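You operate a simulated robot arm through the tools that you are given. There is no shell and no other tool.

You are at the controls of a simulated robot arm. One attempt, no reset.

Task
Clean the chest top above the ribbon drawer and lay the blue braid card from the braid drawer there.
Fine: Rub the glue smear off with the eraser first; eraser back. One deep drawer opens at a time; leave them shut. What is to be rubbed or washed off counts as gone when no trace of it is left.

The check looks at the end state, three seconds after you hand in, the way a careful person would. Anything else that was tipped, shoved, dropped, spilled or broken makes it a failure.

Robot
A 7-joint arm with a two-finger parallel gripper, fixed in place. Base frame: the origin is on the floor under the middle of its stand, x ahead of it, y to its left, z up. Units: mm, degrees, N and s.
It reaches about 1372 mm from its shoulder. Its first joint turns from -149.0 to 149.0 degrees. Payload 3.43 kg.
Tool frame: the origin (TCP) lies between the finger pads and is the grasp point; the fingertips stand 30 mm ahead of it; z points along the fingers, y is the line along which they close. Largest opening 94 mm; finger width 28, thickness 10; the body of the gripper, 50 by 96 mm, starts 55 mm behind the TCP.
Orientation is that of the tool frame in the base frame, as [roll, pitch, yaw] about the fixed x, y, z axes, in that order (R = Rz(yaw) Ry(pitch) Rx(roll)). With the fingers straight down and closing along the base's y, the tool's x points along the base's -x, its y along +y and its z along -z.

Tools
- The arm moves only by the tool play_rows. Its argument "deltas" is a list of rows, each an object (a shift or turn left out is 0, a gripper value left out holds the last) with "translation": the shift along the base's x, y, z in units of 500 mm (1.0 is 500 mm), a list of three; "angular": the turn, a rotation vector about the base's x, y, z in units of 120 degrees (1.0 is 120 degrees), a list of three; "fingers": the finger opening in mm, from 0 to 94. In form: [{"translation": [dx, dy, dz], "angular": [rx, ry, rz], "fingers": fingers}, ...]. A call has 1 to 20 rows; each row is the pose to reach, as a shift and turn from the pose commanded when the call began. A call with a number of a shift or a turn outside -1 to 1 is refused whole. Each row takes 0.2 s and may step no farther than 50 mm and 8.6 degrees from the row before; otherwise, or with a gripper value out of range, the whole call is refused. Where a pose cannot be reached the arm comes as near as it can. A force on the tool above 40 N (or 10 N above the force at the start of the call, whichever is more), or a blocked arm, ends the call early, and 0.2 s more pass. The fingers move at their own pace (about 45 mm/s each) and stop on an object; they squeeze with about 27 N. The grip force told is the motor's: it shows also when the fingers shut on nothing. Time passes only in rows, and 0.2 s behind the last, so rows that repeat a pose let the fingers close. The reply holds the time, the measured pose of the TCP, the force on the tool along the base axes, the opening and the grip force, in the units named above and with some noise, with the torque about the TCP (base axes, N m) and any sound that the robot's microphone picked up, and new pictures: "show" is both (left out), scene, wrist or none.
- Cameras (640 x 400 px; columns grow to the right, rows downward): "scene" is fixed at [219.8, 500, 1250.7]; the picture's right is [-0.94, -0.35, 0.00], its down [-0.09, 0.24, -0.97] and it looks along [0.34, -0.91, -0.25] (base axes); focal length 367 px, centre (320, 200). "wrist" rides on the gripper at [76, 14, -103] in the tool frame; the picture's right is [-0.18, 0.98, 0.00], its down [-0.75, -0.14, -0.64] and it looks along [-0.63, -0.12, 0.77] (tool axes); focal length 243 px, centre (320, 200). There is no depth. A picture from a camera that has moved, and an enlarged one, comes with that camera's place and axes in the base frame and with its lens.
- enlarge(camera, box): a new picture of the part [left, top, right, bottom] of that camera's present view, enlarged. The clock stands still meanwhile.
- job_done(): hands the job in; it is judged then, once.

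Places have to be worked out from the pictures, the camera data and where the tool is seen. Open the gripper and draw the arm clear of the work before you hand the job in, unless the task says otherwise.

The tools are called as name(argument=value, ...) on one line, values as JSON. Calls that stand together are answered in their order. play_rows: Moves the arm, as the interface text tells. Its arguments: {"type":"object","properties":{"deltas":{"type":"array","items":{"type":"object","properties":{"translation":{"type":"array","items":{"type":"number"}},"angular":{"type":"array","items":{"type":"number"}},"fingers":{"type":"number"}}}},"show":{"type":"string","enum":["both","scene","wrist","none"]}},"required":["deltas"]} The other tools are called the same way: enlarge (camera, box) takes an enlarged picture of a part of a camera's view; job_done () hands the job in.

At the start:

```text
time: 0.0
tool_pos: [275.6, -948.7, 1159.2]
tool_rot: [-180.0, 0.0, 180.0]
ft_force: [0.1, -1.2, 0.1]
moment: [0.01, 0.01, -0.02]
opening: 93.8
finger_force: 0.1
```

scene: 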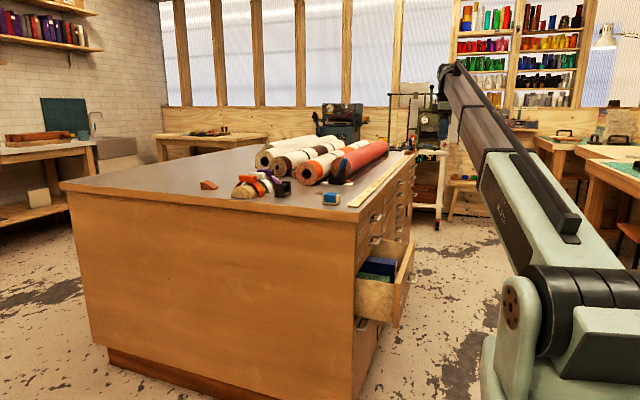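
wrist: 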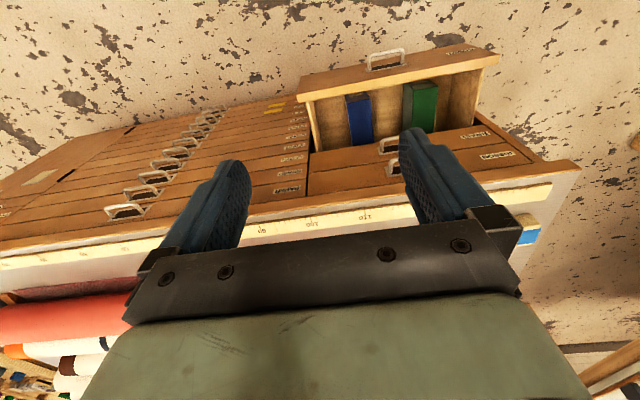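

I start by looking closely at the chest, the drawers and the labels before moving anything.

enlarge(camera="scene", box=[180, 100, 440, 262])

enlarge(camera="wrist", box=[200, 30, 580, 267])

enlarge(camera="scene", box=[330, 200, 450, 360])

enlarge(camera="wrist", box=[0, 80, 320, 280])

```text
2.46 times, centred on (310, 181) of scene
camera zoom: at [219.8, 500.0, 1250.7], right [-0.94, -0.35, 0.0], down [-0.09, 0.24, -0.97], along [0.34, -0.91, -0.25], focal length 904 px, centre (345, 247)
```

zoom: 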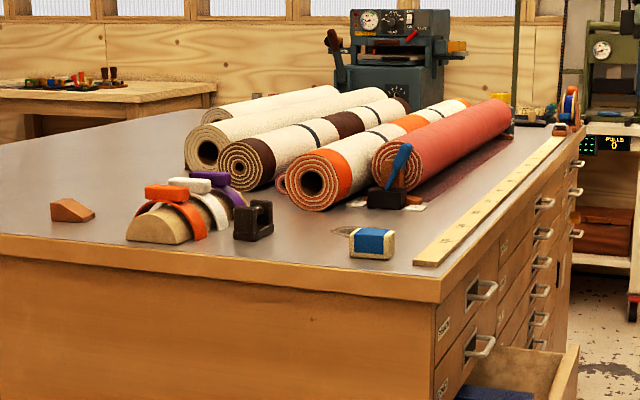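

```text
1.68 times, centred on (390, 148) of wrist
camera zoom: at [198.3, -934.4, 1259.6], right [0.18, 0.98, 0.0], down [0.75, -0.14, 0.64], along [0.63, -0.12, -0.77], focal length 409 px, centre (202, 287)
```

zoom: 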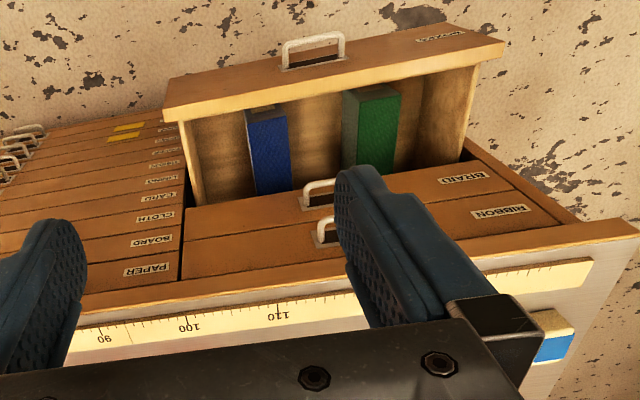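

```text
2.50 times, centred on (390, 280) of scene
camera zoom: at [219.8, 500.0, 1250.7], right [-0.94, -0.35, 0.0], down [-0.09, 0.24, -0.97], along [0.34, -0.91, -0.25], focal length 918 px, centre (145, 0)
```

zoom: 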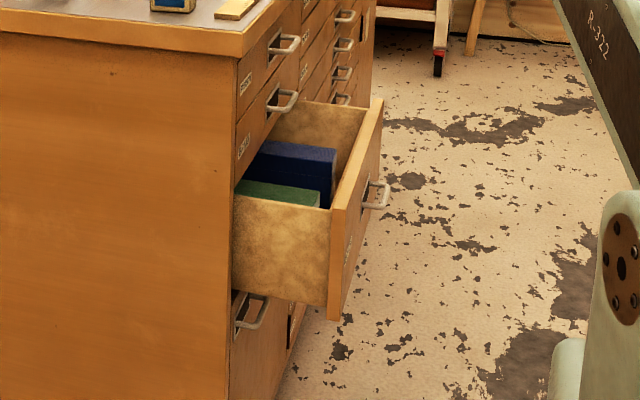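

```text
2.00 times, centred on (160, 180) of wrist
camera zoom: at [198.3, -934.4, 1259.6], right [0.18, 0.98, 0.0], down [0.75, -0.14, 0.64], along [0.63, -0.12, -0.77], focal length 485 px, centre (640, 240)
```

zoom: 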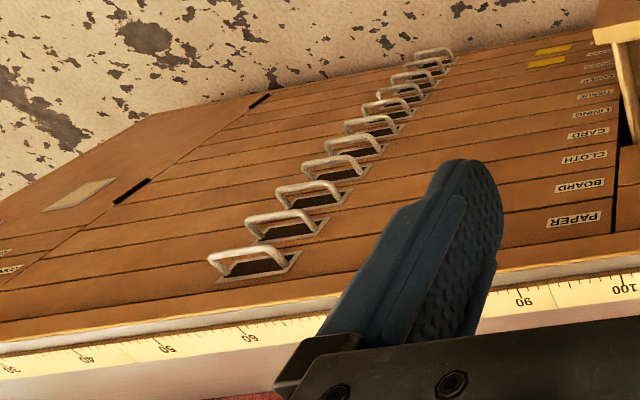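

The chest top's near front corner triangulates to about (486, -549, 912). I look closer at the top (eraser, smear) and the open drawer's label.

enlarge(camera="scene", box=[300, 170, 380, 220])

enlarge(camera="scene", box=[190, 155, 310, 230])

enlarge(camera="wrist", box=[420, 20, 580, 120])

enlarge(camera="wrist", box=[460, 120, 600, 208])

```text
8.00 times, centred on (340, 195) of scene
camera zoom: at [219.8, 500.0, 1250.7], right [-0.94, -0.35, 0.0], down [-0.09, 0.24, -0.97], along [0.34, -0.91, -0.25], focal length 2939 px, centre (160, 240)
```

zoom: 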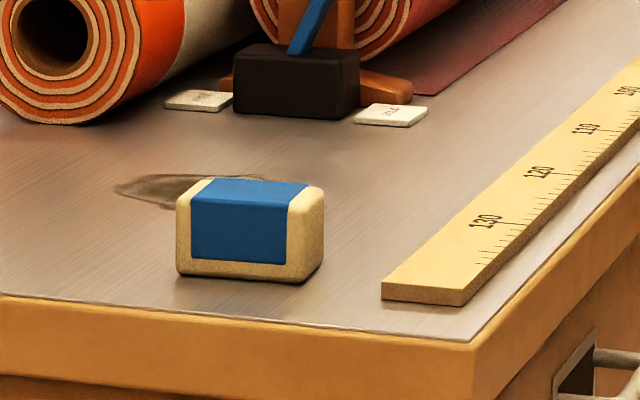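

```text
5.33 times, centred on (250, 192) of scene
camera zoom: at [219.8, 500.0, 1250.7], right [-0.94, -0.35, 0.0], down [-0.09, 0.24, -0.97], along [0.34, -0.91, -0.25], focal length 1959 px, centre (693, 240)
```

zoom: 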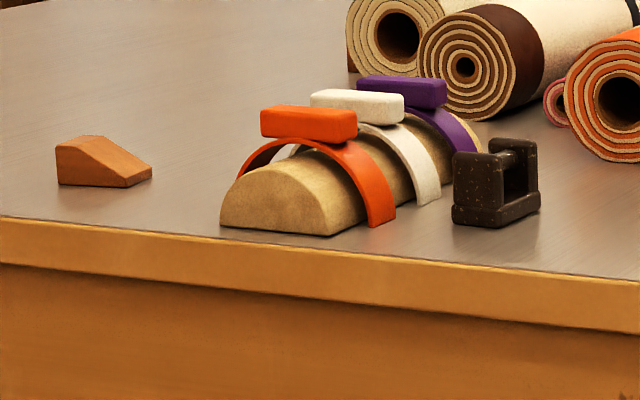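

```text
4.00 times, centred on (500, 70) of wrist
camera zoom: at [198.3, -934.4, 1259.6], right [0.18, 0.98, 0.0], down [0.75, -0.14, 0.64], along [0.63, -0.12, -0.77], focal length 970 px, centre (-400, 720)
```

zoom: 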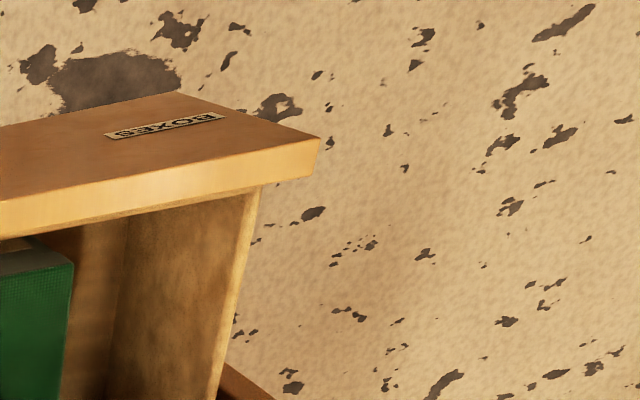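

```text
4.55 times, centred on (530, 164) of wrist
camera zoom: at [198.3, -934.4, 1259.6], right [0.18, 0.98, 0.0], down [0.75, -0.14, 0.64], along [0.63, -0.12, -0.77], focal length 1103 px, centre (-634, 364)
```

zoom: 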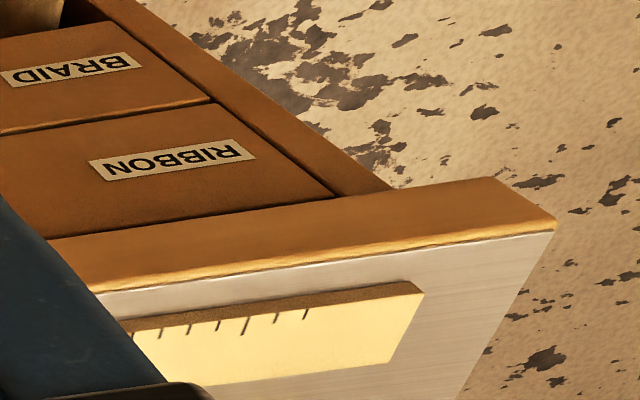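

The open deep drawer is BOXES, so it must be shut before BRAID opens; the eraser (cream with blue sleeve) is near (620,-690) and the smear lies near (700,-840). I move the arm high over the chest to look down on the smear with the wrist camera.

play_rows(deltas=[{"translation": [0.06, 0.05, 0.0]}, {"translation": [0.12, 0.1, 0.0]}, {"translation": [0.18, 0.15, 0.0]}, {"translation": [0.24, 0.2, 0.0]}, {"translation": [0.3, 0.25, 0.0]}, {"translation": [0.36, 0.3, 0.0]}, {"translation": [0.41, 0.34, 0.0]}, {"translation": [0.41, 0.34, 0.0]}], show="both")

```text
time: 1.8
tool_pos: [479.7, -779.1, 1156.0]
tool_rot: [180.0, 0.1, -180.0]
ft_force: [-0.2, 0.7, -0.4]
moment: [0.0, 0.01, -0.03]
opening: 94.1
finger_force: 0.1
camera wrist: at [403.1, -764.6, 1257.9], right [0.18, 0.98, 0.0], down [0.75, -0.14, 0.64], along [0.63, -0.12, -0.77], focal length 243 px, centre (320, 200)
```

scene: 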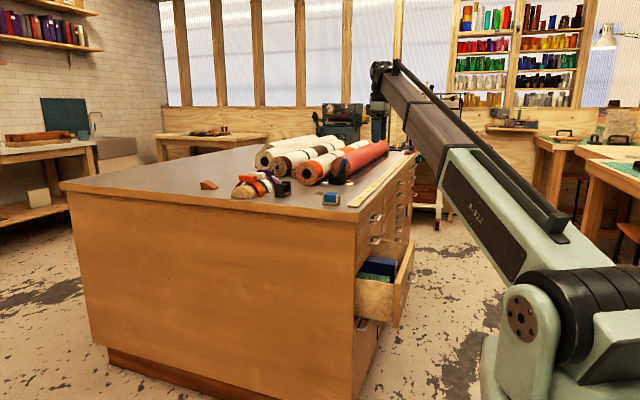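
wrist: 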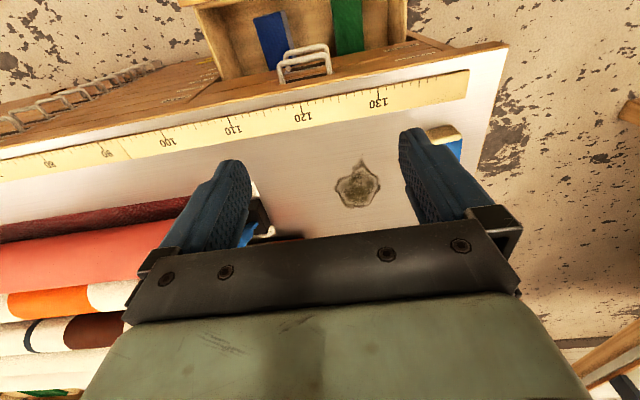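

The smear is now clearly seen, a roughly round blotch with a tip toward the front, near (655,-748) with the top at about z 933. I enlarge both to fix its extent and the eraser's place.

enlarge(camera="wrist", box=[240, 110, 480, 260])

enlarge(camera="wrist", box=[180, 0, 420, 150])

```text
2.67 times, centred on (360, 185) of wrist
camera zoom: at [403.1, -764.6, 1257.9], right [0.18, 0.98, 0.0], down [0.75, -0.14, 0.64], along [0.63, -0.12, -0.77], focal length 647 px, centre (213, 240)
```

zoom: 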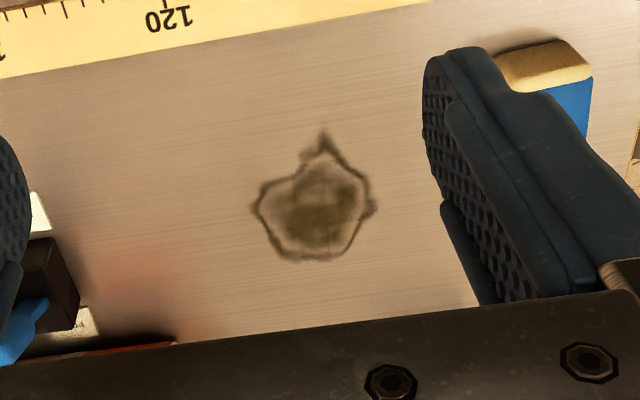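

```text
2.67 times, centred on (300, 75) of wrist
camera zoom: at [403.1, -764.6, 1257.9], right [0.18, 0.98, 0.0], down [0.75, -0.14, 0.64], along [0.63, -0.12, -0.77], focal length 647 px, centre (373, 533)
```

zoom: 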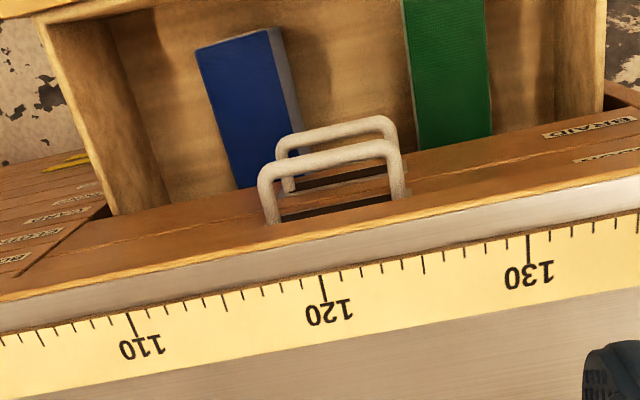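

Smear spans about x 605–703, y -788 to -708; the eraser centre is about (602,-634). I move above the eraser, lower, to see it between the fingers.

play_rows(deltas=[{"translation": [0.06, 0.07, 0.0]}, {"translation": [0.12, 0.14, 0.0]}, {"translation": [0.18, 0.22, 0.0]}, {"translation": [0.244, 0.29, -0.01]}, {"translation": [0.244, 0.29, -0.09]}, {"translation": [0.244, 0.29, -0.17]}, {"translation": [0.244, 0.29, -0.2]}, {"translation": [0.244, 0.29, -0.2]}], show="both")

```text
time: 3.6
tool_pos: [599.6, -634.7, 1058.3]
tool_rot: [180.0, 0.0, -179.9]
ft_force: [0.7, -0.4, 0.2]
moment: [0.0, 0.0, 0.0]
opening: 93.8
finger_force: 0.0
camera wrist: at [525.0, -620.3, 1159.1], right [0.18, 0.98, 0.0], down [0.75, -0.14, 0.64], along [0.63, -0.12, -0.77], focal length 243 px, centre (320, 200)
```

scene: 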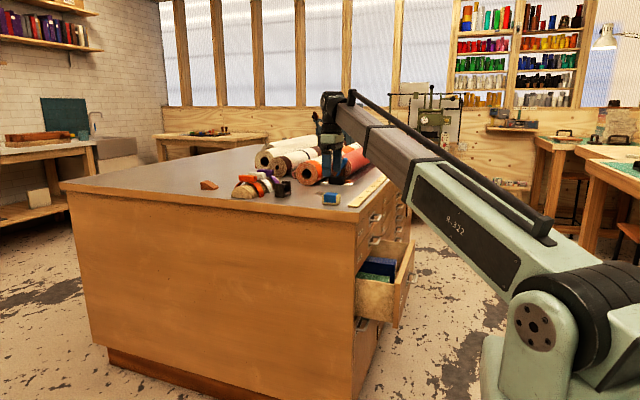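
wrist: 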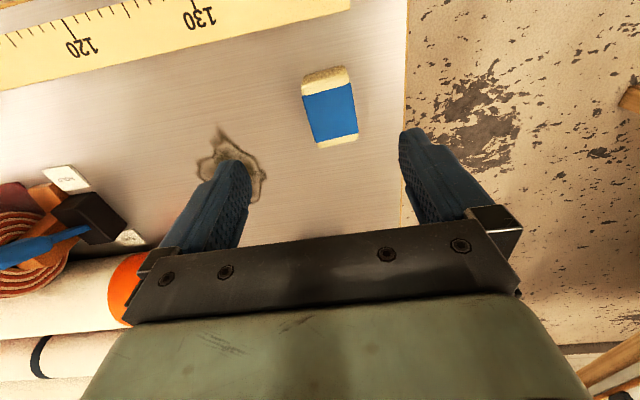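

The eraser is visible between the fingers. I enlarge to measure its pose before descending.

enlarge(camera="wrist", box=[240, 40, 400, 140])

enlarge(camera="scene", box=[300, 140, 380, 220])

```text
4.00 times, centred on (320, 90) of wrist
camera zoom: at [525.0, -620.3, 1159.1], right [0.18, 0.98, 0.0], down [0.75, -0.14, 0.64], along [0.63, -0.12, -0.77], focal length 970 px, centre (320, 640)
```

zoom: 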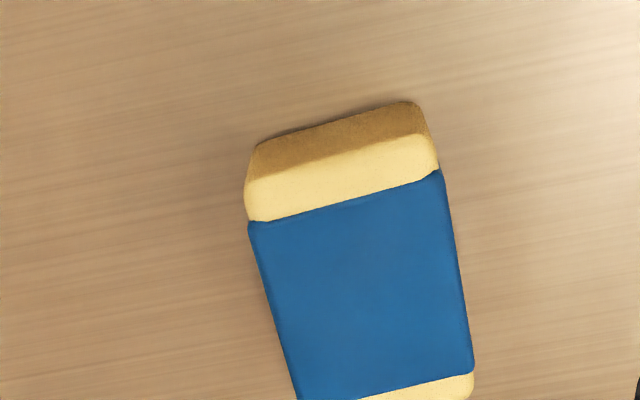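

```text
5.00 times, centred on (340, 180) of scene
camera zoom: at [219.8, 500.0, 1250.7], right [-0.94, -0.35, 0.0], down [-0.09, 0.24, -0.97], along [0.34, -0.91, -0.25], focal length 1837 px, centre (220, 300)
```

zoom: 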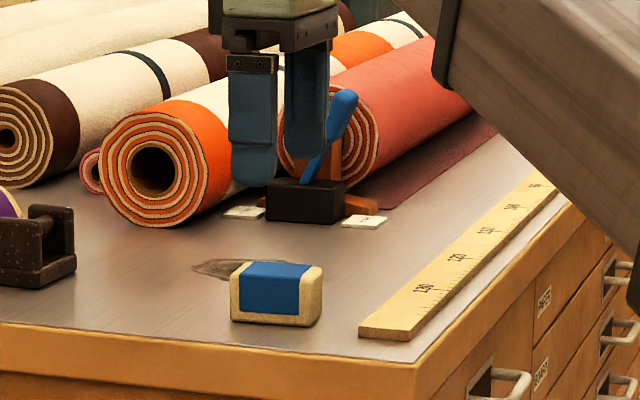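

The eraser's top is about 37 × 51 mm, centred near (598.5,-625.5), standing ~33 mm high and nearly square to the axes. I centre on it and descend to TCP z≈970 with the fingers open.

play_rows(deltas=[{"translation": [-0.008, 0.016, 0.0]}, {"translation": [-0.008, 0.016, -0.06]}, {"translation": [-0.008, 0.016, -0.11]}, {"translation": [-0.008, 0.016, -0.15]}, {"translation": [-0.008, 0.016, -0.17]}, {"translation": [-0.008, 0.016, -0.176]}, {"translation": [-0.008, 0.016, -0.176]}], show="both")

```text
time: 5.2
tool_pos: [595.9, -626.7, 971.0]
tool_rot: [180.0, -0.1, -180.0]
ft_force: [0.3, 0.2, -0.9]
moment: [0.0, -0.01, -0.02]
opening: 93.9
finger_force: 0.1
camera wrist: at [520.4, -612.1, 1071.7], right [0.18, 0.98, 0.0], down [0.75, -0.14, 0.64], along [0.63, -0.12, -0.77], focal length 243 px, centre (320, 200)
```

scene: 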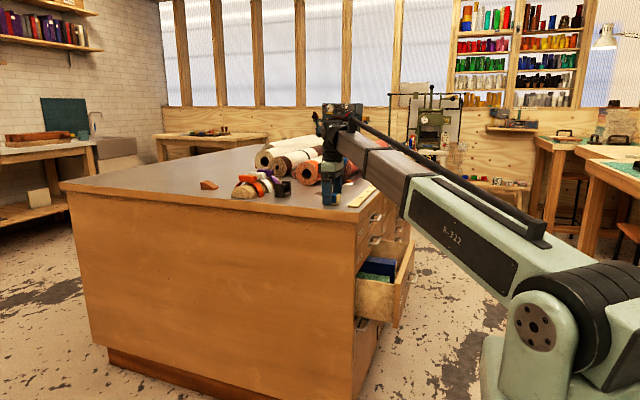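
wrist: 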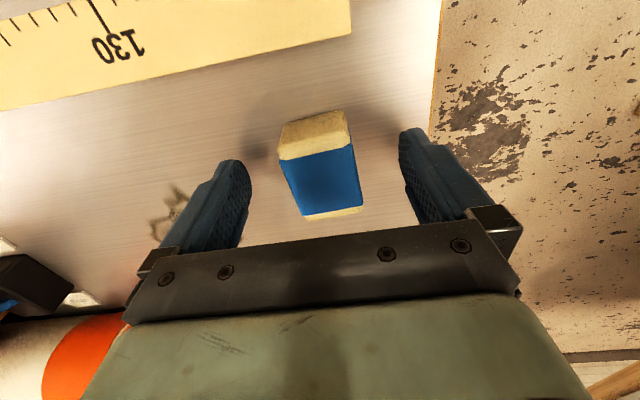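

enlarge(camera="scene", box=[300, 150, 380, 220])

enlarge(camera="wrist", box=[180, 80, 480, 268])

```text
5.71 times, centred on (340, 185) of scene
camera zoom: at [219.8, 500.0, 1250.7], right [-0.94, -0.35, 0.0], down [-0.09, 0.24, -0.97], along [0.34, -0.91, -0.25], focal length 2099 px, centre (206, 286)
```

zoom: 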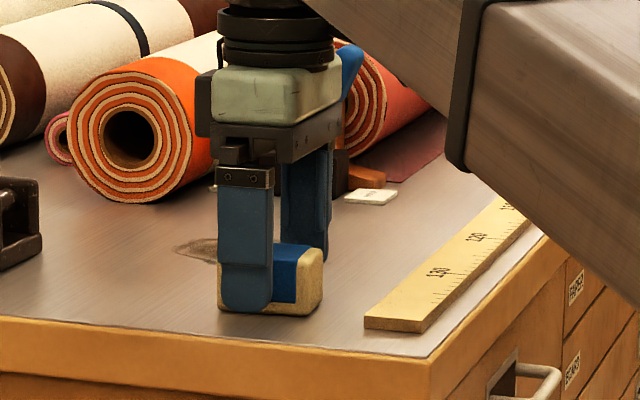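

```text
2.13 times, centred on (330, 174) of wrist
camera zoom: at [520.4, -612.1, 1071.7], right [0.18, 0.98, 0.0], down [0.75, -0.14, 0.64], along [0.63, -0.12, -0.77], focal length 516 px, centre (299, 255)
```

zoom: 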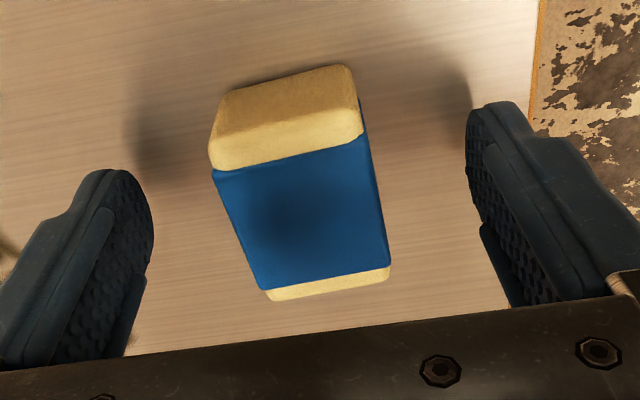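

The eraser centre reads (600.5,-625) with its long axis yawed about +4°. I match that yaw, drop 3 mm more and close on it.

play_rows(deltas=[{"translation": [0.003, 0.001, -0.006], "angular": [0, 0, 0.033], "fingers": 94}, {"translation": [0.003, 0.001, -0.006], "angular": [0, 0, 0.033], "fingers": 94}, {"translation": [0.003, 0.001, -0.006], "angular": [0, 0, 0.033], "fingers": 25}, {"translation": [0.003, 0.001, -0.006], "angular": [0, 0, 0.033], "fingers": 25}, {"translation": [0.003, 0.001, -0.006], "angular": [0, 0, 0.033], "fingers": 25}, {"translation": [0.003, 0.001, -0.006], "angular": [0, 0, 0.033], "fingers": 25}, {"translation": [0.003, 0.001, -0.006], "angular": [0, 0, 0.033], "fingers": 25}, {"translation": [0.003, 0.001, -0.006], "angular": [0, 0, 0.033], "fingers": 25}], show="both")

```text
time: 7.0
tool_pos: [598.7, -626.1, 968.9]
tool_rot: [-180.0, 0.1, -176.0]
ft_force: [1.3, -2.2, 24.0]
moment: [-0.23, -0.04, -0.01]
opening: 37.5
finger_force: 26.7
camera wrist: at [521.4, -616.5, 1069.9], right [0.12, 0.99, 0.0], down [0.76, -0.09, 0.64], along [0.64, -0.08, -0.77], focal length 243 px, centre (320, 200)
```

scene: 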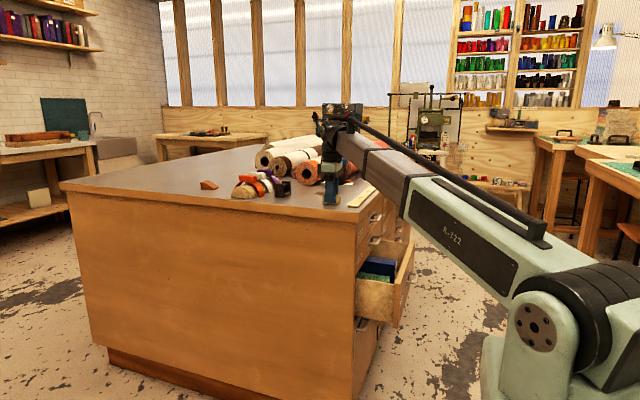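
wrist: 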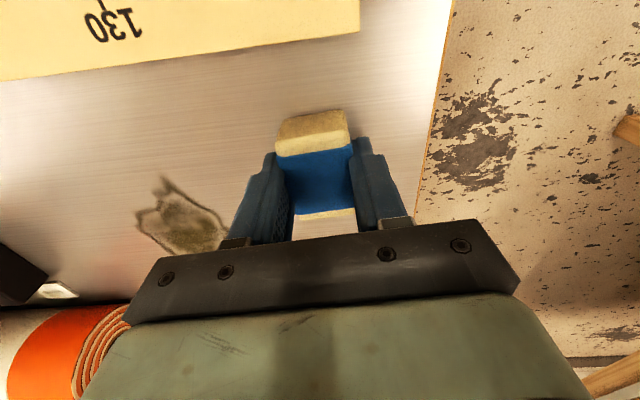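

I hold the eraser (37.5 mm, 26.7 N), but 24 N pushes upward, so the fingertips or the eraser bear on the top. I raise it in small steps to see when the contact vanishes.

play_rows(deltas=[{"translation": [0, 0, 0.002]}, {"translation": [0, 0, 0.002]}], show="none")

play_rows(deltas=[{"translation": [0, 0, 0.002]}, {"translation": [0, 0, 0.002]}], show="none")

play_rows(deltas=[{"translation": [0, 0, 0.004]}, {"translation": [0, 0, 0.004]}], show="wrist")

```text
time: 7.6
tool_pos: [598.3, -626.0, 968.7]
tool_rot: [-180.0, 0.0, -176.0]
ft_force: [1.7, -2.2, 18.0]
moment: [-0.32, -0.17, -0.01]
opening: 37.6
finger_force: 26.8
```

```text
time: 8.2
tool_pos: [598.7, -625.1, 968.6]
tool_rot: [180.0, 0.0, -176.1]
ft_force: [-1.3, -2.0, 4.4]
moment: [-0.17, -0.09, -0.04]
opening: 37.7
finger_force: 27.3
```

```text
time: 8.8
tool_pos: [598.9, -625.6, 971.5]
tool_rot: [180.0, -0.1, -176.1]
ft_force: [0.0, -0.2, -1.1]
moment: [-0.03, -0.01, -0.02]
opening: 37.1
finger_force: 26.7
camera wrist: at [521.6, -616.2, 1072.1], right [0.12, 0.99, 0.0], down [0.76, -0.09, 0.64], along [0.64, -0.07, -0.77], focal length 243 px, centre (320, 200)
```

wrist: 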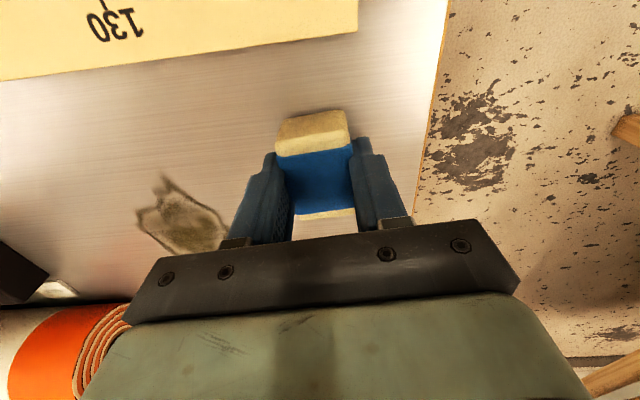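

Contact with the top begins at about commanded z 970.3; the eraser hangs free at 972. I lift slightly, carry it to beside the smear at (625,-695) and lower gently to check the contact force.

play_rows(deltas=[{"translation": [0, 0, 0.02]}, {"translation": [0.025, -0.07, 0.02]}, {"translation": [0.05, -0.14, 0.02]}, {"translation": [0.05, -0.14, 0.006]}, {"translation": [0.05, -0.14, 0.0]}, {"translation": [0.05, -0.14, -0.004]}, {"translation": [0.05, -0.14, -0.005]}, {"translation": [0.05, -0.14, -0.005]}], show="wrist")

```text
time: 10.6
tool_pos: [624.7, -695.0, 970.8]
tool_rot: [180.0, 0.1, -176.0]
ft_force: [4.1, -0.6, 24.5]
moment: [0.0, -0.12, -0.04]
opening: 37.1
finger_force: 27.2
camera wrist: at [546.9, -685.3, 1071.4], right [0.12, 0.99, 0.0], down [0.76, -0.09, 0.64], along [0.64, -0.07, -0.77], focal length 243 px, centre (320, 200)
```

wrist: 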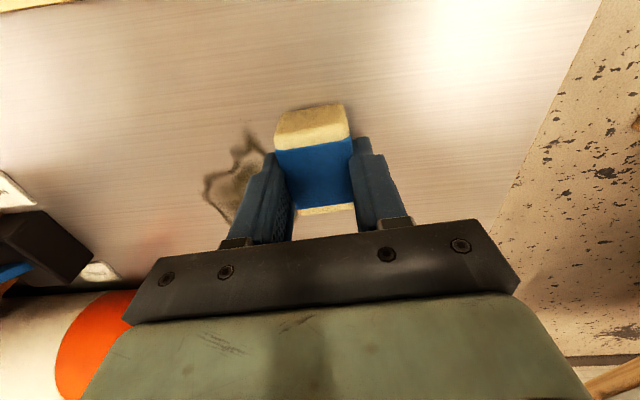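

Force is 24.5 N here, a bit heavy, so I ease off 1 mm and make the first stroke along -y across the front part of the smear and back.

play_rows(deltas=[{"translation": [0, 0, 0.002]}, {"translation": [0, -0.044, 0.002]}, {"translation": [0, -0.088, 0.002]}, {"translation": [0, -0.132, 0.002]}, {"translation": [0, -0.176, 0.002]}, {"translation": [0, -0.22, 0.002]}, {"translation": [0, -0.22, 0.002]}], show="wrist")

```text
time: 12.2
tool_pos: [621.4, -806.1, 970.5]
tool_rot: [180.0, 0.0, -176.0]
ft_force: [0.5, 2.2, 10.4]
moment: [0.09, -0.07, -0.01]
opening: 37.4
finger_force: 26.9
camera wrist: at [544.9, -797.2, 1071.4], right [0.12, 0.99, 0.0], down [0.76, -0.09, 0.64], along [0.64, -0.07, -0.77], focal length 243 px, centre (320, 200)
```

wrist: 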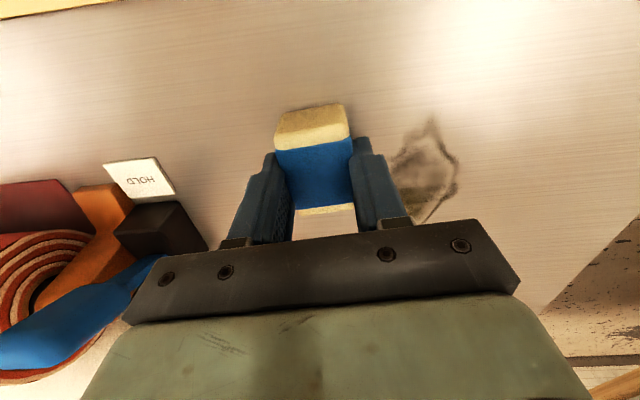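

The force is a good 10 N. I enlarge to check the smear's state and the nearby block with the blue lever and its tile.

enlarge(camera="wrist", box=[0, 130, 240, 290])

enlarge(camera="wrist", box=[340, 90, 500, 240])

enlarge(camera="scene", box=[300, 150, 380, 220])

```text
2.50 times, centred on (120, 210) of wrist
camera zoom: at [544.9, -797.2, 1071.4], right [0.12, 0.99, 0.0], down [0.76, -0.09, 0.64], along [0.64, -0.07, -0.77], focal length 606 px, centre (820, 175)
```

zoom: 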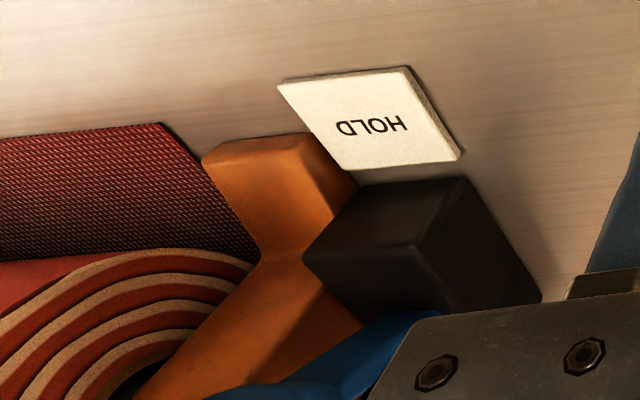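

```text
2.67 times, centred on (420, 165) of wrist
camera zoom: at [544.9, -797.2, 1071.4], right [0.12, 0.99, 0.0], down [0.76, -0.09, 0.64], along [0.64, -0.07, -0.77], focal length 647 px, centre (53, 293)
```

zoom: 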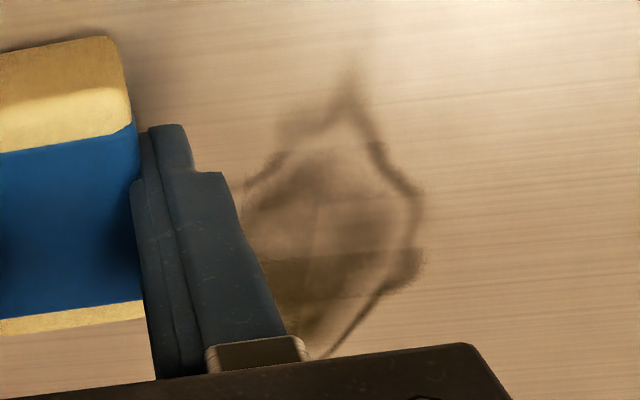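

```text
5.71 times, centred on (340, 185) of scene
camera zoom: at [219.8, 500.0, 1250.7], right [-0.94, -0.35, 0.0], down [-0.09, 0.24, -0.97], along [0.34, -0.91, -0.25], focal length 2099 px, centre (206, 286)
```

zoom: 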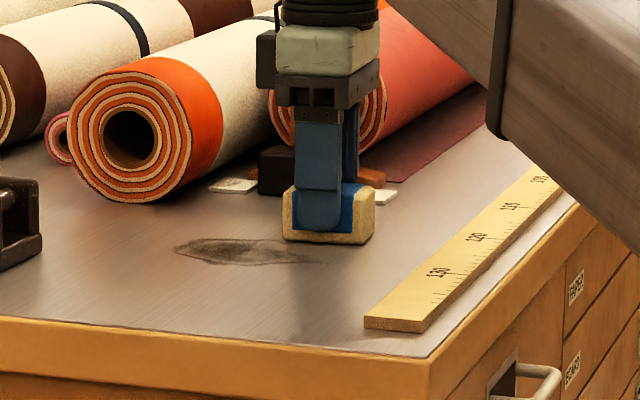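

A lighter swept band shows the rubbing works. I do a series of strokes over four lanes (x 625 to 685) at the same height.

play_rows(deltas=[{"translation": [0, 0.055, 0]}, {"translation": [0, 0.11, 0]}, {"translation": [0, 0.165, 0]}, {"translation": [0, 0.22, 0]}, {"translation": [0.04, 0.22, 0]}, {"translation": [0.04, 0.165, 0]}, {"translation": [0.04, 0.11, 0]}, {"translation": [0.04, 0.055, 0]}, {"translation": [0.04, 0.0, 0]}, {"translation": [0.08, 0.0, 0]}, {"translation": [0.08, 0.055, 0]}, {"translation": [0.08, 0.11, 0]}, {"translation": [0.08, 0.165, 0]}, {"translation": [0.08, 0.22, 0]}, {"translation": [0.12, 0.22, 0]}, {"translation": [0.12, 0.165, 0]}, {"translation": [0.12, 0.11, 0]}, {"translation": [0.12, 0.055, 0]}, {"translation": [0.12, 0.0, 0]}, {"translation": [0.12, 0.0, 0]}], show="both")

```text
time: 16.4
tool_pos: [683.4, -805.2, 968.8]
tool_rot: [180.0, 0.0, -175.9]
ft_force: [-0.1, -0.9, 0.1]
moment: [0.02, -0.01, -0.01]
opening: 36.9
finger_force: 26.6
camera wrist: at [606.5, -795.8, 1070.4], right [0.12, 0.99, 0.0], down [0.76, -0.09, 0.64], along [0.64, -0.07, -0.77], focal length 243 px, centre (320, 200)
```

scene: 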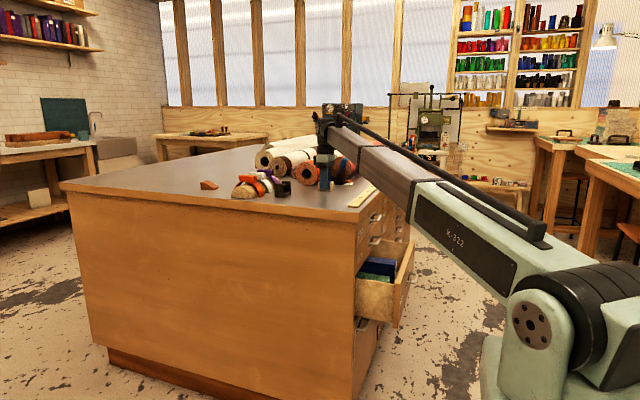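
wrist: 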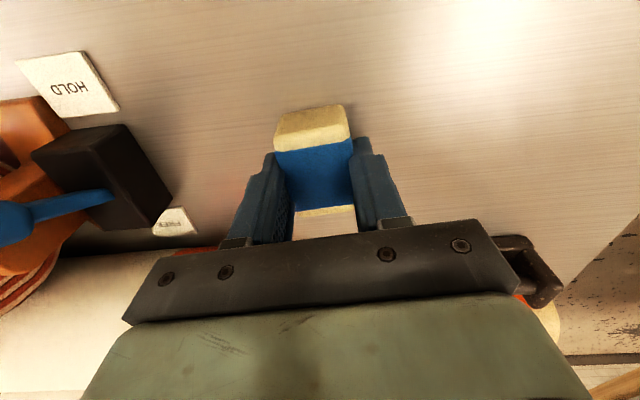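

The smear's front part seems to have gone, and contact force has fallen to about zero here. I lift the eraser and back off to see the whole area.

play_rows(deltas=[{"translation": [0, 0.0, 0.06]}, {"translation": [-0.08, 0.04, 0.12]}, {"translation": [-0.16, 0.08, 0.16]}, {"translation": [-0.24, 0.1, 0.2]}, {"translation": [-0.24, 0.1, 0.2]}], show="wrist")

enlarge(camera="wrist", box=[160, 40, 520, 265])

enlarge(camera="scene", box=[300, 170, 380, 220])

```text
refused: row 2 steps farther than a row can; nothing moved
```

```text
1.78 times, centred on (340, 152) of wrist
camera zoom: at [606.5, -795.8, 1070.4], right [0.12, 0.99, 0.0], down [0.76, -0.09, 0.64], along [0.64, -0.07, -0.77], focal length 431 px, centre (284, 284)
```

zoom: 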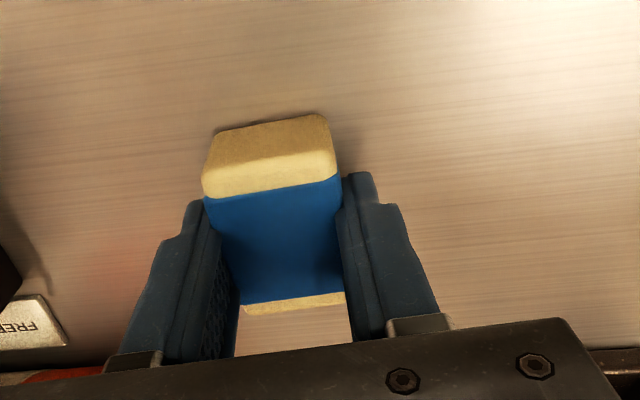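

```text
8.00 times, centred on (340, 195) of scene
camera zoom: at [219.8, 500.0, 1250.7], right [-0.94, -0.35, 0.0], down [-0.09, 0.24, -0.97], along [0.34, -0.91, -0.25], focal length 2939 px, centre (160, 240)
```

zoom: 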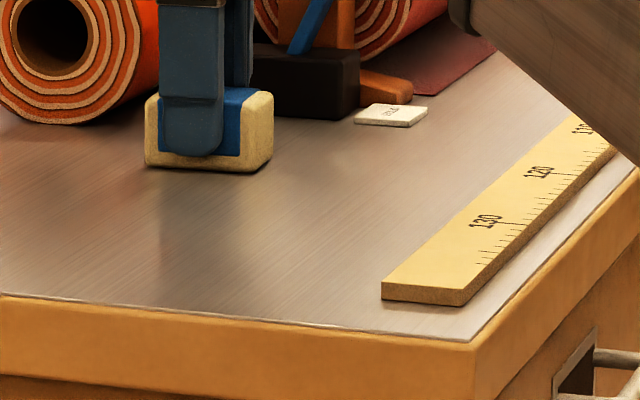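

The step was too big and nothing moved; the scene view shows no smear any more. I repeat the retreat in smaller steps to check the whole place closely.

play_rows(deltas=[{"translation": [0, 0.0, 0.04]}, {"translation": [-0.04, 0.02, 0.1]}, {"translation": [-0.1, 0.05, 0.15]}, {"translation": [-0.17, 0.08, 0.19]}, {"translation": [-0.24, 0.1, 0.2]}, {"translation": [-0.24, 0.1, 0.2]}], show="wrist")

enlarge(camera="wrist", box=[200, 60, 480, 235])

enlarge(camera="scene", box=[300, 170, 380, 220])

```text
time: 17.8
tool_pos: [565.4, -754.5, 1070.0]
tool_rot: [180.0, 0.0, -176.1]
ft_force: [-0.8, 0.1, -0.7]
moment: [0.0, 0.05, -0.01]
opening: 37.2
finger_force: 27.2
camera wrist: at [487.5, -745.7, 1171.4], right [0.12, 0.99, 0.0], down [0.76, -0.09, 0.64], along [0.64, -0.07, -0.77], focal length 243 px, centre (320, 200)
```

wrist: 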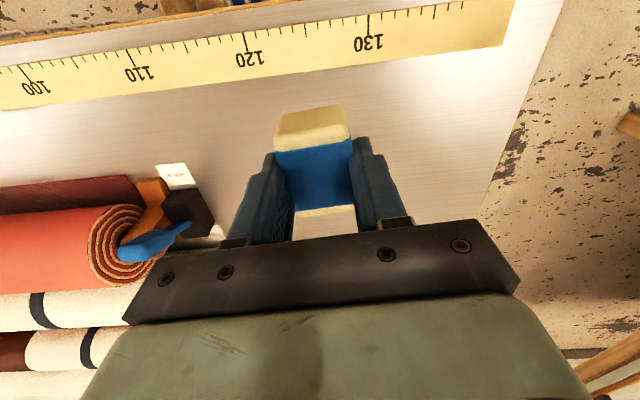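

```text
2.29 times, centred on (340, 148) of wrist
camera zoom: at [487.5, -745.7, 1171.4], right [0.12, 0.99, 0.0], down [0.76, -0.09, 0.64], along [0.64, -0.07, -0.77], focal length 555 px, centre (274, 320)
```

zoom: 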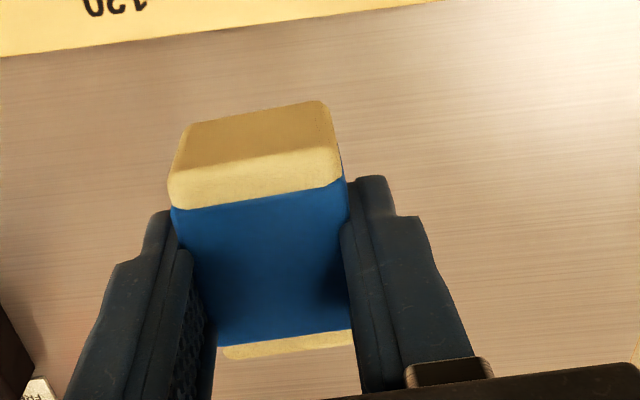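

```text
8.00 times, centred on (340, 195) of scene
camera zoom: at [219.8, 500.0, 1250.7], right [-0.94, -0.35, 0.0], down [-0.09, 0.24, -0.97], along [0.34, -0.91, -0.25], focal length 2939 px, centre (160, 240)
```

zoom: 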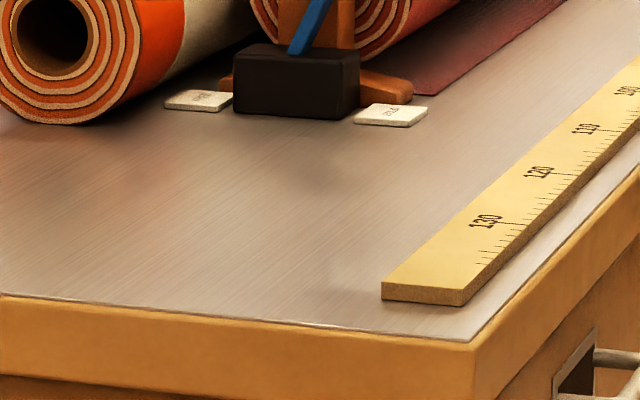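

It looks clean from the scene camera. I shift sideways so the wrist camera sees the rubbed area unobstructed.

play_rows(deltas=[{"translation": [0, 0.09, 0]}, {"translation": [0, 0.18, 0]}, {"translation": [0, 0.27, 0]}, {"translation": [0, 0.3, 0]}, {"translation": [0, 0.3, 0]}], show="wrist")

enlarge(camera="wrist", box=[80, 90, 320, 250])

```text
time: 19.0
tool_pos: [563.1, -606.4, 1069.3]
tool_rot: [180.0, -0.1, -176.1]
ft_force: [0.3, -0.5, -0.2]
moment: [-0.01, -0.01, -0.01]
opening: 37.2
finger_force: 26.7
camera wrist: at [487.0, -597.0, 1171.3], right [0.12, 0.99, 0.0], down [0.76, -0.09, 0.64], along [0.64, -0.07, -0.77], focal length 243 px, centre (320, 200)
```

wrist: 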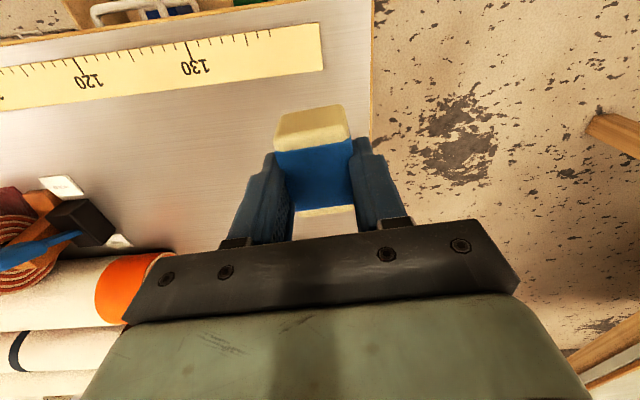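

```text
2.50 times, centred on (200, 170) of wrist
camera zoom: at [487.0, -597.0, 1171.3], right [0.12, 0.99, 0.0], down [0.76, -0.09, 0.64], along [0.64, -0.07, -0.77], focal length 606 px, centre (620, 275)
```

zoom: 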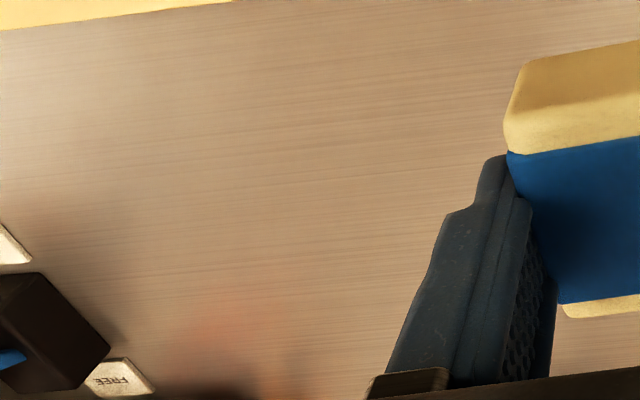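

No trace is visible, but to be sure about the far lanes where contact faded I make a second pass with firm contact. I go to (640,-690) and lower carefully.

play_rows(deltas=[{"translation": [0.04, -0.04, -0.05]}, {"translation": [0.08, -0.09, -0.1]}, {"translation": [0.12, -0.13, -0.15]}, {"translation": [0.15, -0.17, -0.18]}, {"translation": [0.15, -0.17, -0.196]}, {"translation": [0.15, -0.17, -0.2]}, {"translation": [0.15, -0.17, -0.2]}], show="none")

```text
time: 20.6
tool_pos: [639.3, -690.8, 970.3]
tool_rot: [179.9, 0.0, -176.0]
ft_force: [0.1, 0.1, 0.1]
moment: [0.0, 0.02, 0.03]
opening: 37.1
finger_force: 27.3
```

No contact at z 970.7 now (the eraser slid or wore a little). I lower in 1 mm steps.

play_rows(deltas=[{"translation": [0, 0, -0.002]}, {"translation": [0, 0, -0.002]}], show="none")

play_rows(deltas=[{"translation": [0, 0, -0.002]}, {"translation": [0, 0, -0.002]}], show="none")

```text
time: 21.2
tool_pos: [639.0, -691.0, 969.4]
tool_rot: [-179.9, 0.0, -176.0]
ft_force: [-0.3, 0.5, -1.2]
moment: [-0.01, -0.04, 0.0]
opening: 37.2
finger_force: 27.0
```

```text
time: 21.8
tool_pos: [639.2, -690.4, 969.0]
tool_rot: [-179.9, 0.1, -175.9]
ft_force: [0.6, -0.5, 14.3]
moment: [0.05, 0.02, 0.0]
opening: 37.3
finger_force: 27.1
```

Contact at z 968.7 gives 14 N. I sweep the whole area again over lanes x 620, 645, 670 and 695.

play_rows(deltas=[{"translation": [-0.04, 0, 0]}, {"translation": [-0.04, -0.0575, 0]}, {"translation": [-0.04, -0.115, 0]}, {"translation": [-0.04, -0.1725, 0]}, {"translation": [-0.04, -0.23, 0]}, {"translation": [0.01, -0.23, 0]}, {"translation": [0.01, -0.1725, 0]}, {"translation": [0.01, -0.115, 0]}, {"translation": [0.01, -0.0575, 0]}, {"translation": [0.01, 0, 0]}, {"translation": [0.06, 0, 0]}, {"translation": [0.06, -0.0575, 0]}, {"translation": [0.06, -0.115, 0]}, {"translation": [0.06, -0.1725, 0]}, {"translation": [0.06, -0.23, 0]}, {"translation": [0.11, -0.23, 0]}, {"translation": [0.11, -0.1725, 0]}, {"translation": [0.11, -0.115, 0]}, {"translation": [0.11, -0.0575, 0]}, {"translation": [0.11, 0, 0]}], show="wrist")

```text
time: 23.9
tool_pos: [644.1, -720.5, 969.4]
tool_rot: [-179.8, 0.1, -175.9]
ft_force: [-0.9, 2.8, 9.4]
moment: [0.23, 0.08, 0.03]
opening: 37.2
finger_force: 27.0
stopped in row 10: the force on the tool passed its limit at 40 N (the readings are from after the stop); the commanded pose is now the measured one
camera wrist: at [565.9, -710.4, 1069.9], right [0.12, 0.99, 0.0], down [0.76, -0.09, 0.64], along [0.64, -0.08, -0.77], focal length 243 px, centre (320, 200)
```

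wrist: 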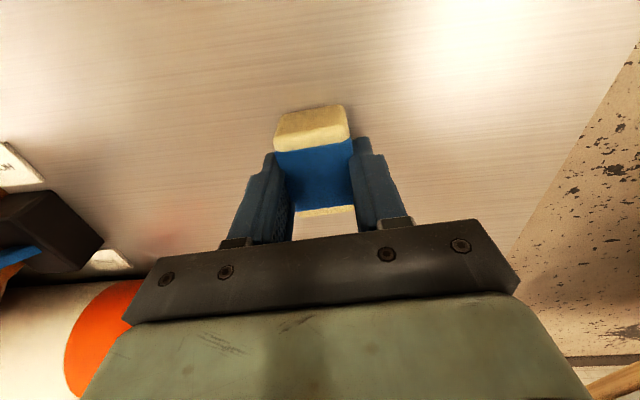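

A momentary force peak stopped the sweep; the top is clean in front. I carry on with lanes x≈670 and 695 from here at the present lighter pressure.

play_rows(deltas=[{"translation": [0.03, 0.0, 0.001]}, {"translation": [0.052, 0.0, 0.001]}, {"translation": [0.052, -0.04, 0.001]}, {"translation": [0.052, -0.08, 0.001]}, {"translation": [0.052, -0.12, 0.001]}, {"translation": [0.052, -0.165, 0.001]}, {"translation": [0.08, -0.165, 0.001]}, {"translation": [0.1, -0.165, 0.001]}, {"translation": [0.1, -0.12, 0.001]}, {"translation": [0.1, -0.08, 0.001]}, {"translation": [0.1, -0.04, 0.001]}, {"translation": [0.1, 0.0, 0.001]}, {"translation": [0.1, 0.04, 0.001]}, {"translation": [0.1, 0.04, 0.001]}], show="wrist")

```text
time: 26.9
tool_pos: [692.3, -701.1, 968.5]
tool_rot: [-179.8, 0.1, -176.1]
ft_force: [-0.2, -6.6, 22.5]
moment: [-0.01, 0.13, 0.0]
opening: 37.5
finger_force: 27.4
camera wrist: at [615.2, -690.8, 1069.9], right [0.12, 0.99, 0.0], down [0.76, -0.09, 0.64], along [0.64, -0.08, -0.77], focal length 243 px, centre (320, 200)
```

wrist: 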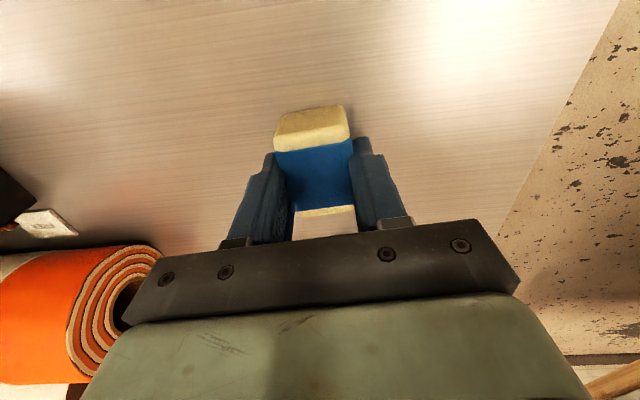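

Second pass finished with good contact (22 N) and the top looks clean. I lift and carry the eraser back above its home at (600,-625).

play_rows(deltas=[{"translation": [0, 0, 0.04]}, {"translation": [-0.03, 0.02, 0.1]}, {"translation": [-0.09, 0.07, 0.1]}, {"translation": [-0.14, 0.11, 0.1]}, {"translation": [-0.188, 0.1506, 0.1]}, {"translation": [-0.188, 0.1506, 0.04]}, {"translation": [-0.188, 0.1506, 0.01]}, {"translation": [-0.188, 0.1506, 0.004]}, {"translation": [-0.188, 0.1506, 0.004]}], show="both")

enlarge(camera="wrist", box=[180, 80, 480, 268])

enlarge(camera="scene", box=[300, 170, 380, 220])

```text
time: 28.9
tool_pos: [598.7, -624.7, 971.4]
tool_rot: [-179.8, 0.0, -176.1]
ft_force: [-0.8, -0.3, -0.4]
moment: [-0.03, 0.0, 0.02]
opening: 37.2
finger_force: 27.5
camera wrist: at [522.1, -614.7, 1071.2], right [0.12, 0.99, 0.0], down [0.76, -0.09, 0.64], along [0.64, -0.08, -0.77], focal length 243 px, centre (320, 200)
```

scene: 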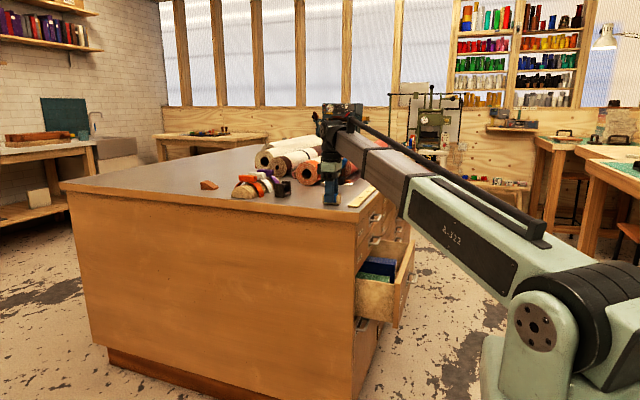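
wrist: 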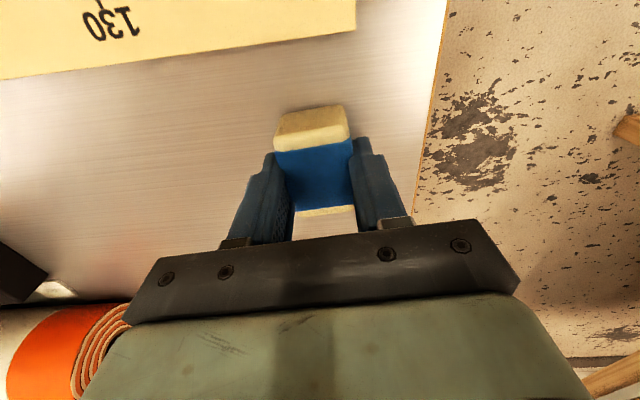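

```text
2.13 times, centred on (330, 174) of wrist
camera zoom: at [522.1, -614.7, 1071.2], right [0.12, 0.99, 0.0], down [0.76, -0.09, 0.64], along [0.64, -0.08, -0.77], focal length 516 px, centre (299, 255)
```

zoom: 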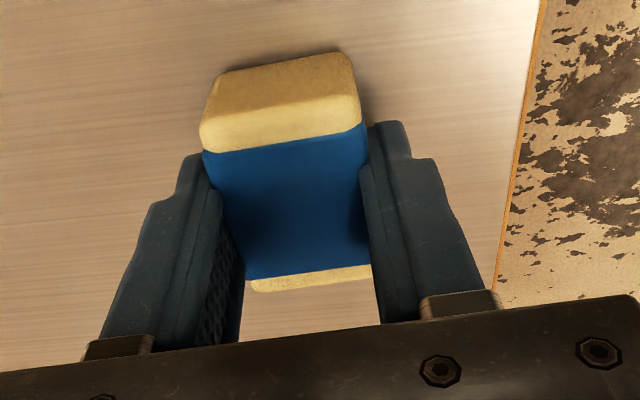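

```text
8.00 times, centred on (340, 195) of scene
camera zoom: at [219.8, 500.0, 1250.7], right [-0.94, -0.35, 0.0], down [-0.09, 0.24, -0.97], along [0.34, -0.91, -0.25], focal length 2939 px, centre (160, 240)
```

zoom: 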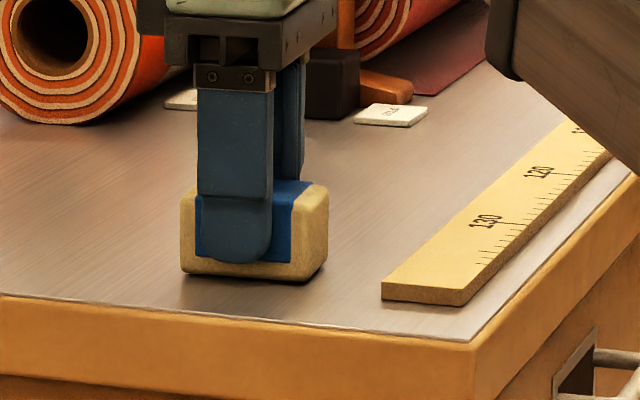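

The eraser hovers at its original spot (within ~2 mm: initial picture corner 178 px, now 183 px). I nudge +1.5 mm in x and lower until it touches.

play_rows(deltas=[{"translation": [0.003, 0, 0]}, {"translation": [0.003, 0, -0.004]}, {"translation": [0.003, 0, -0.005]}, {"translation": [0.003, 0, -0.005]}], show="none")

```text
time: 29.9
tool_pos: [600.0, -623.9, 969.5]
tool_rot: [-179.8, 0.1, -176.1]
ft_force: [1.3, -0.6, 17.1]
moment: [0.2, 0.1, 0.01]
opening: 37.2
finger_force: 27.0
```

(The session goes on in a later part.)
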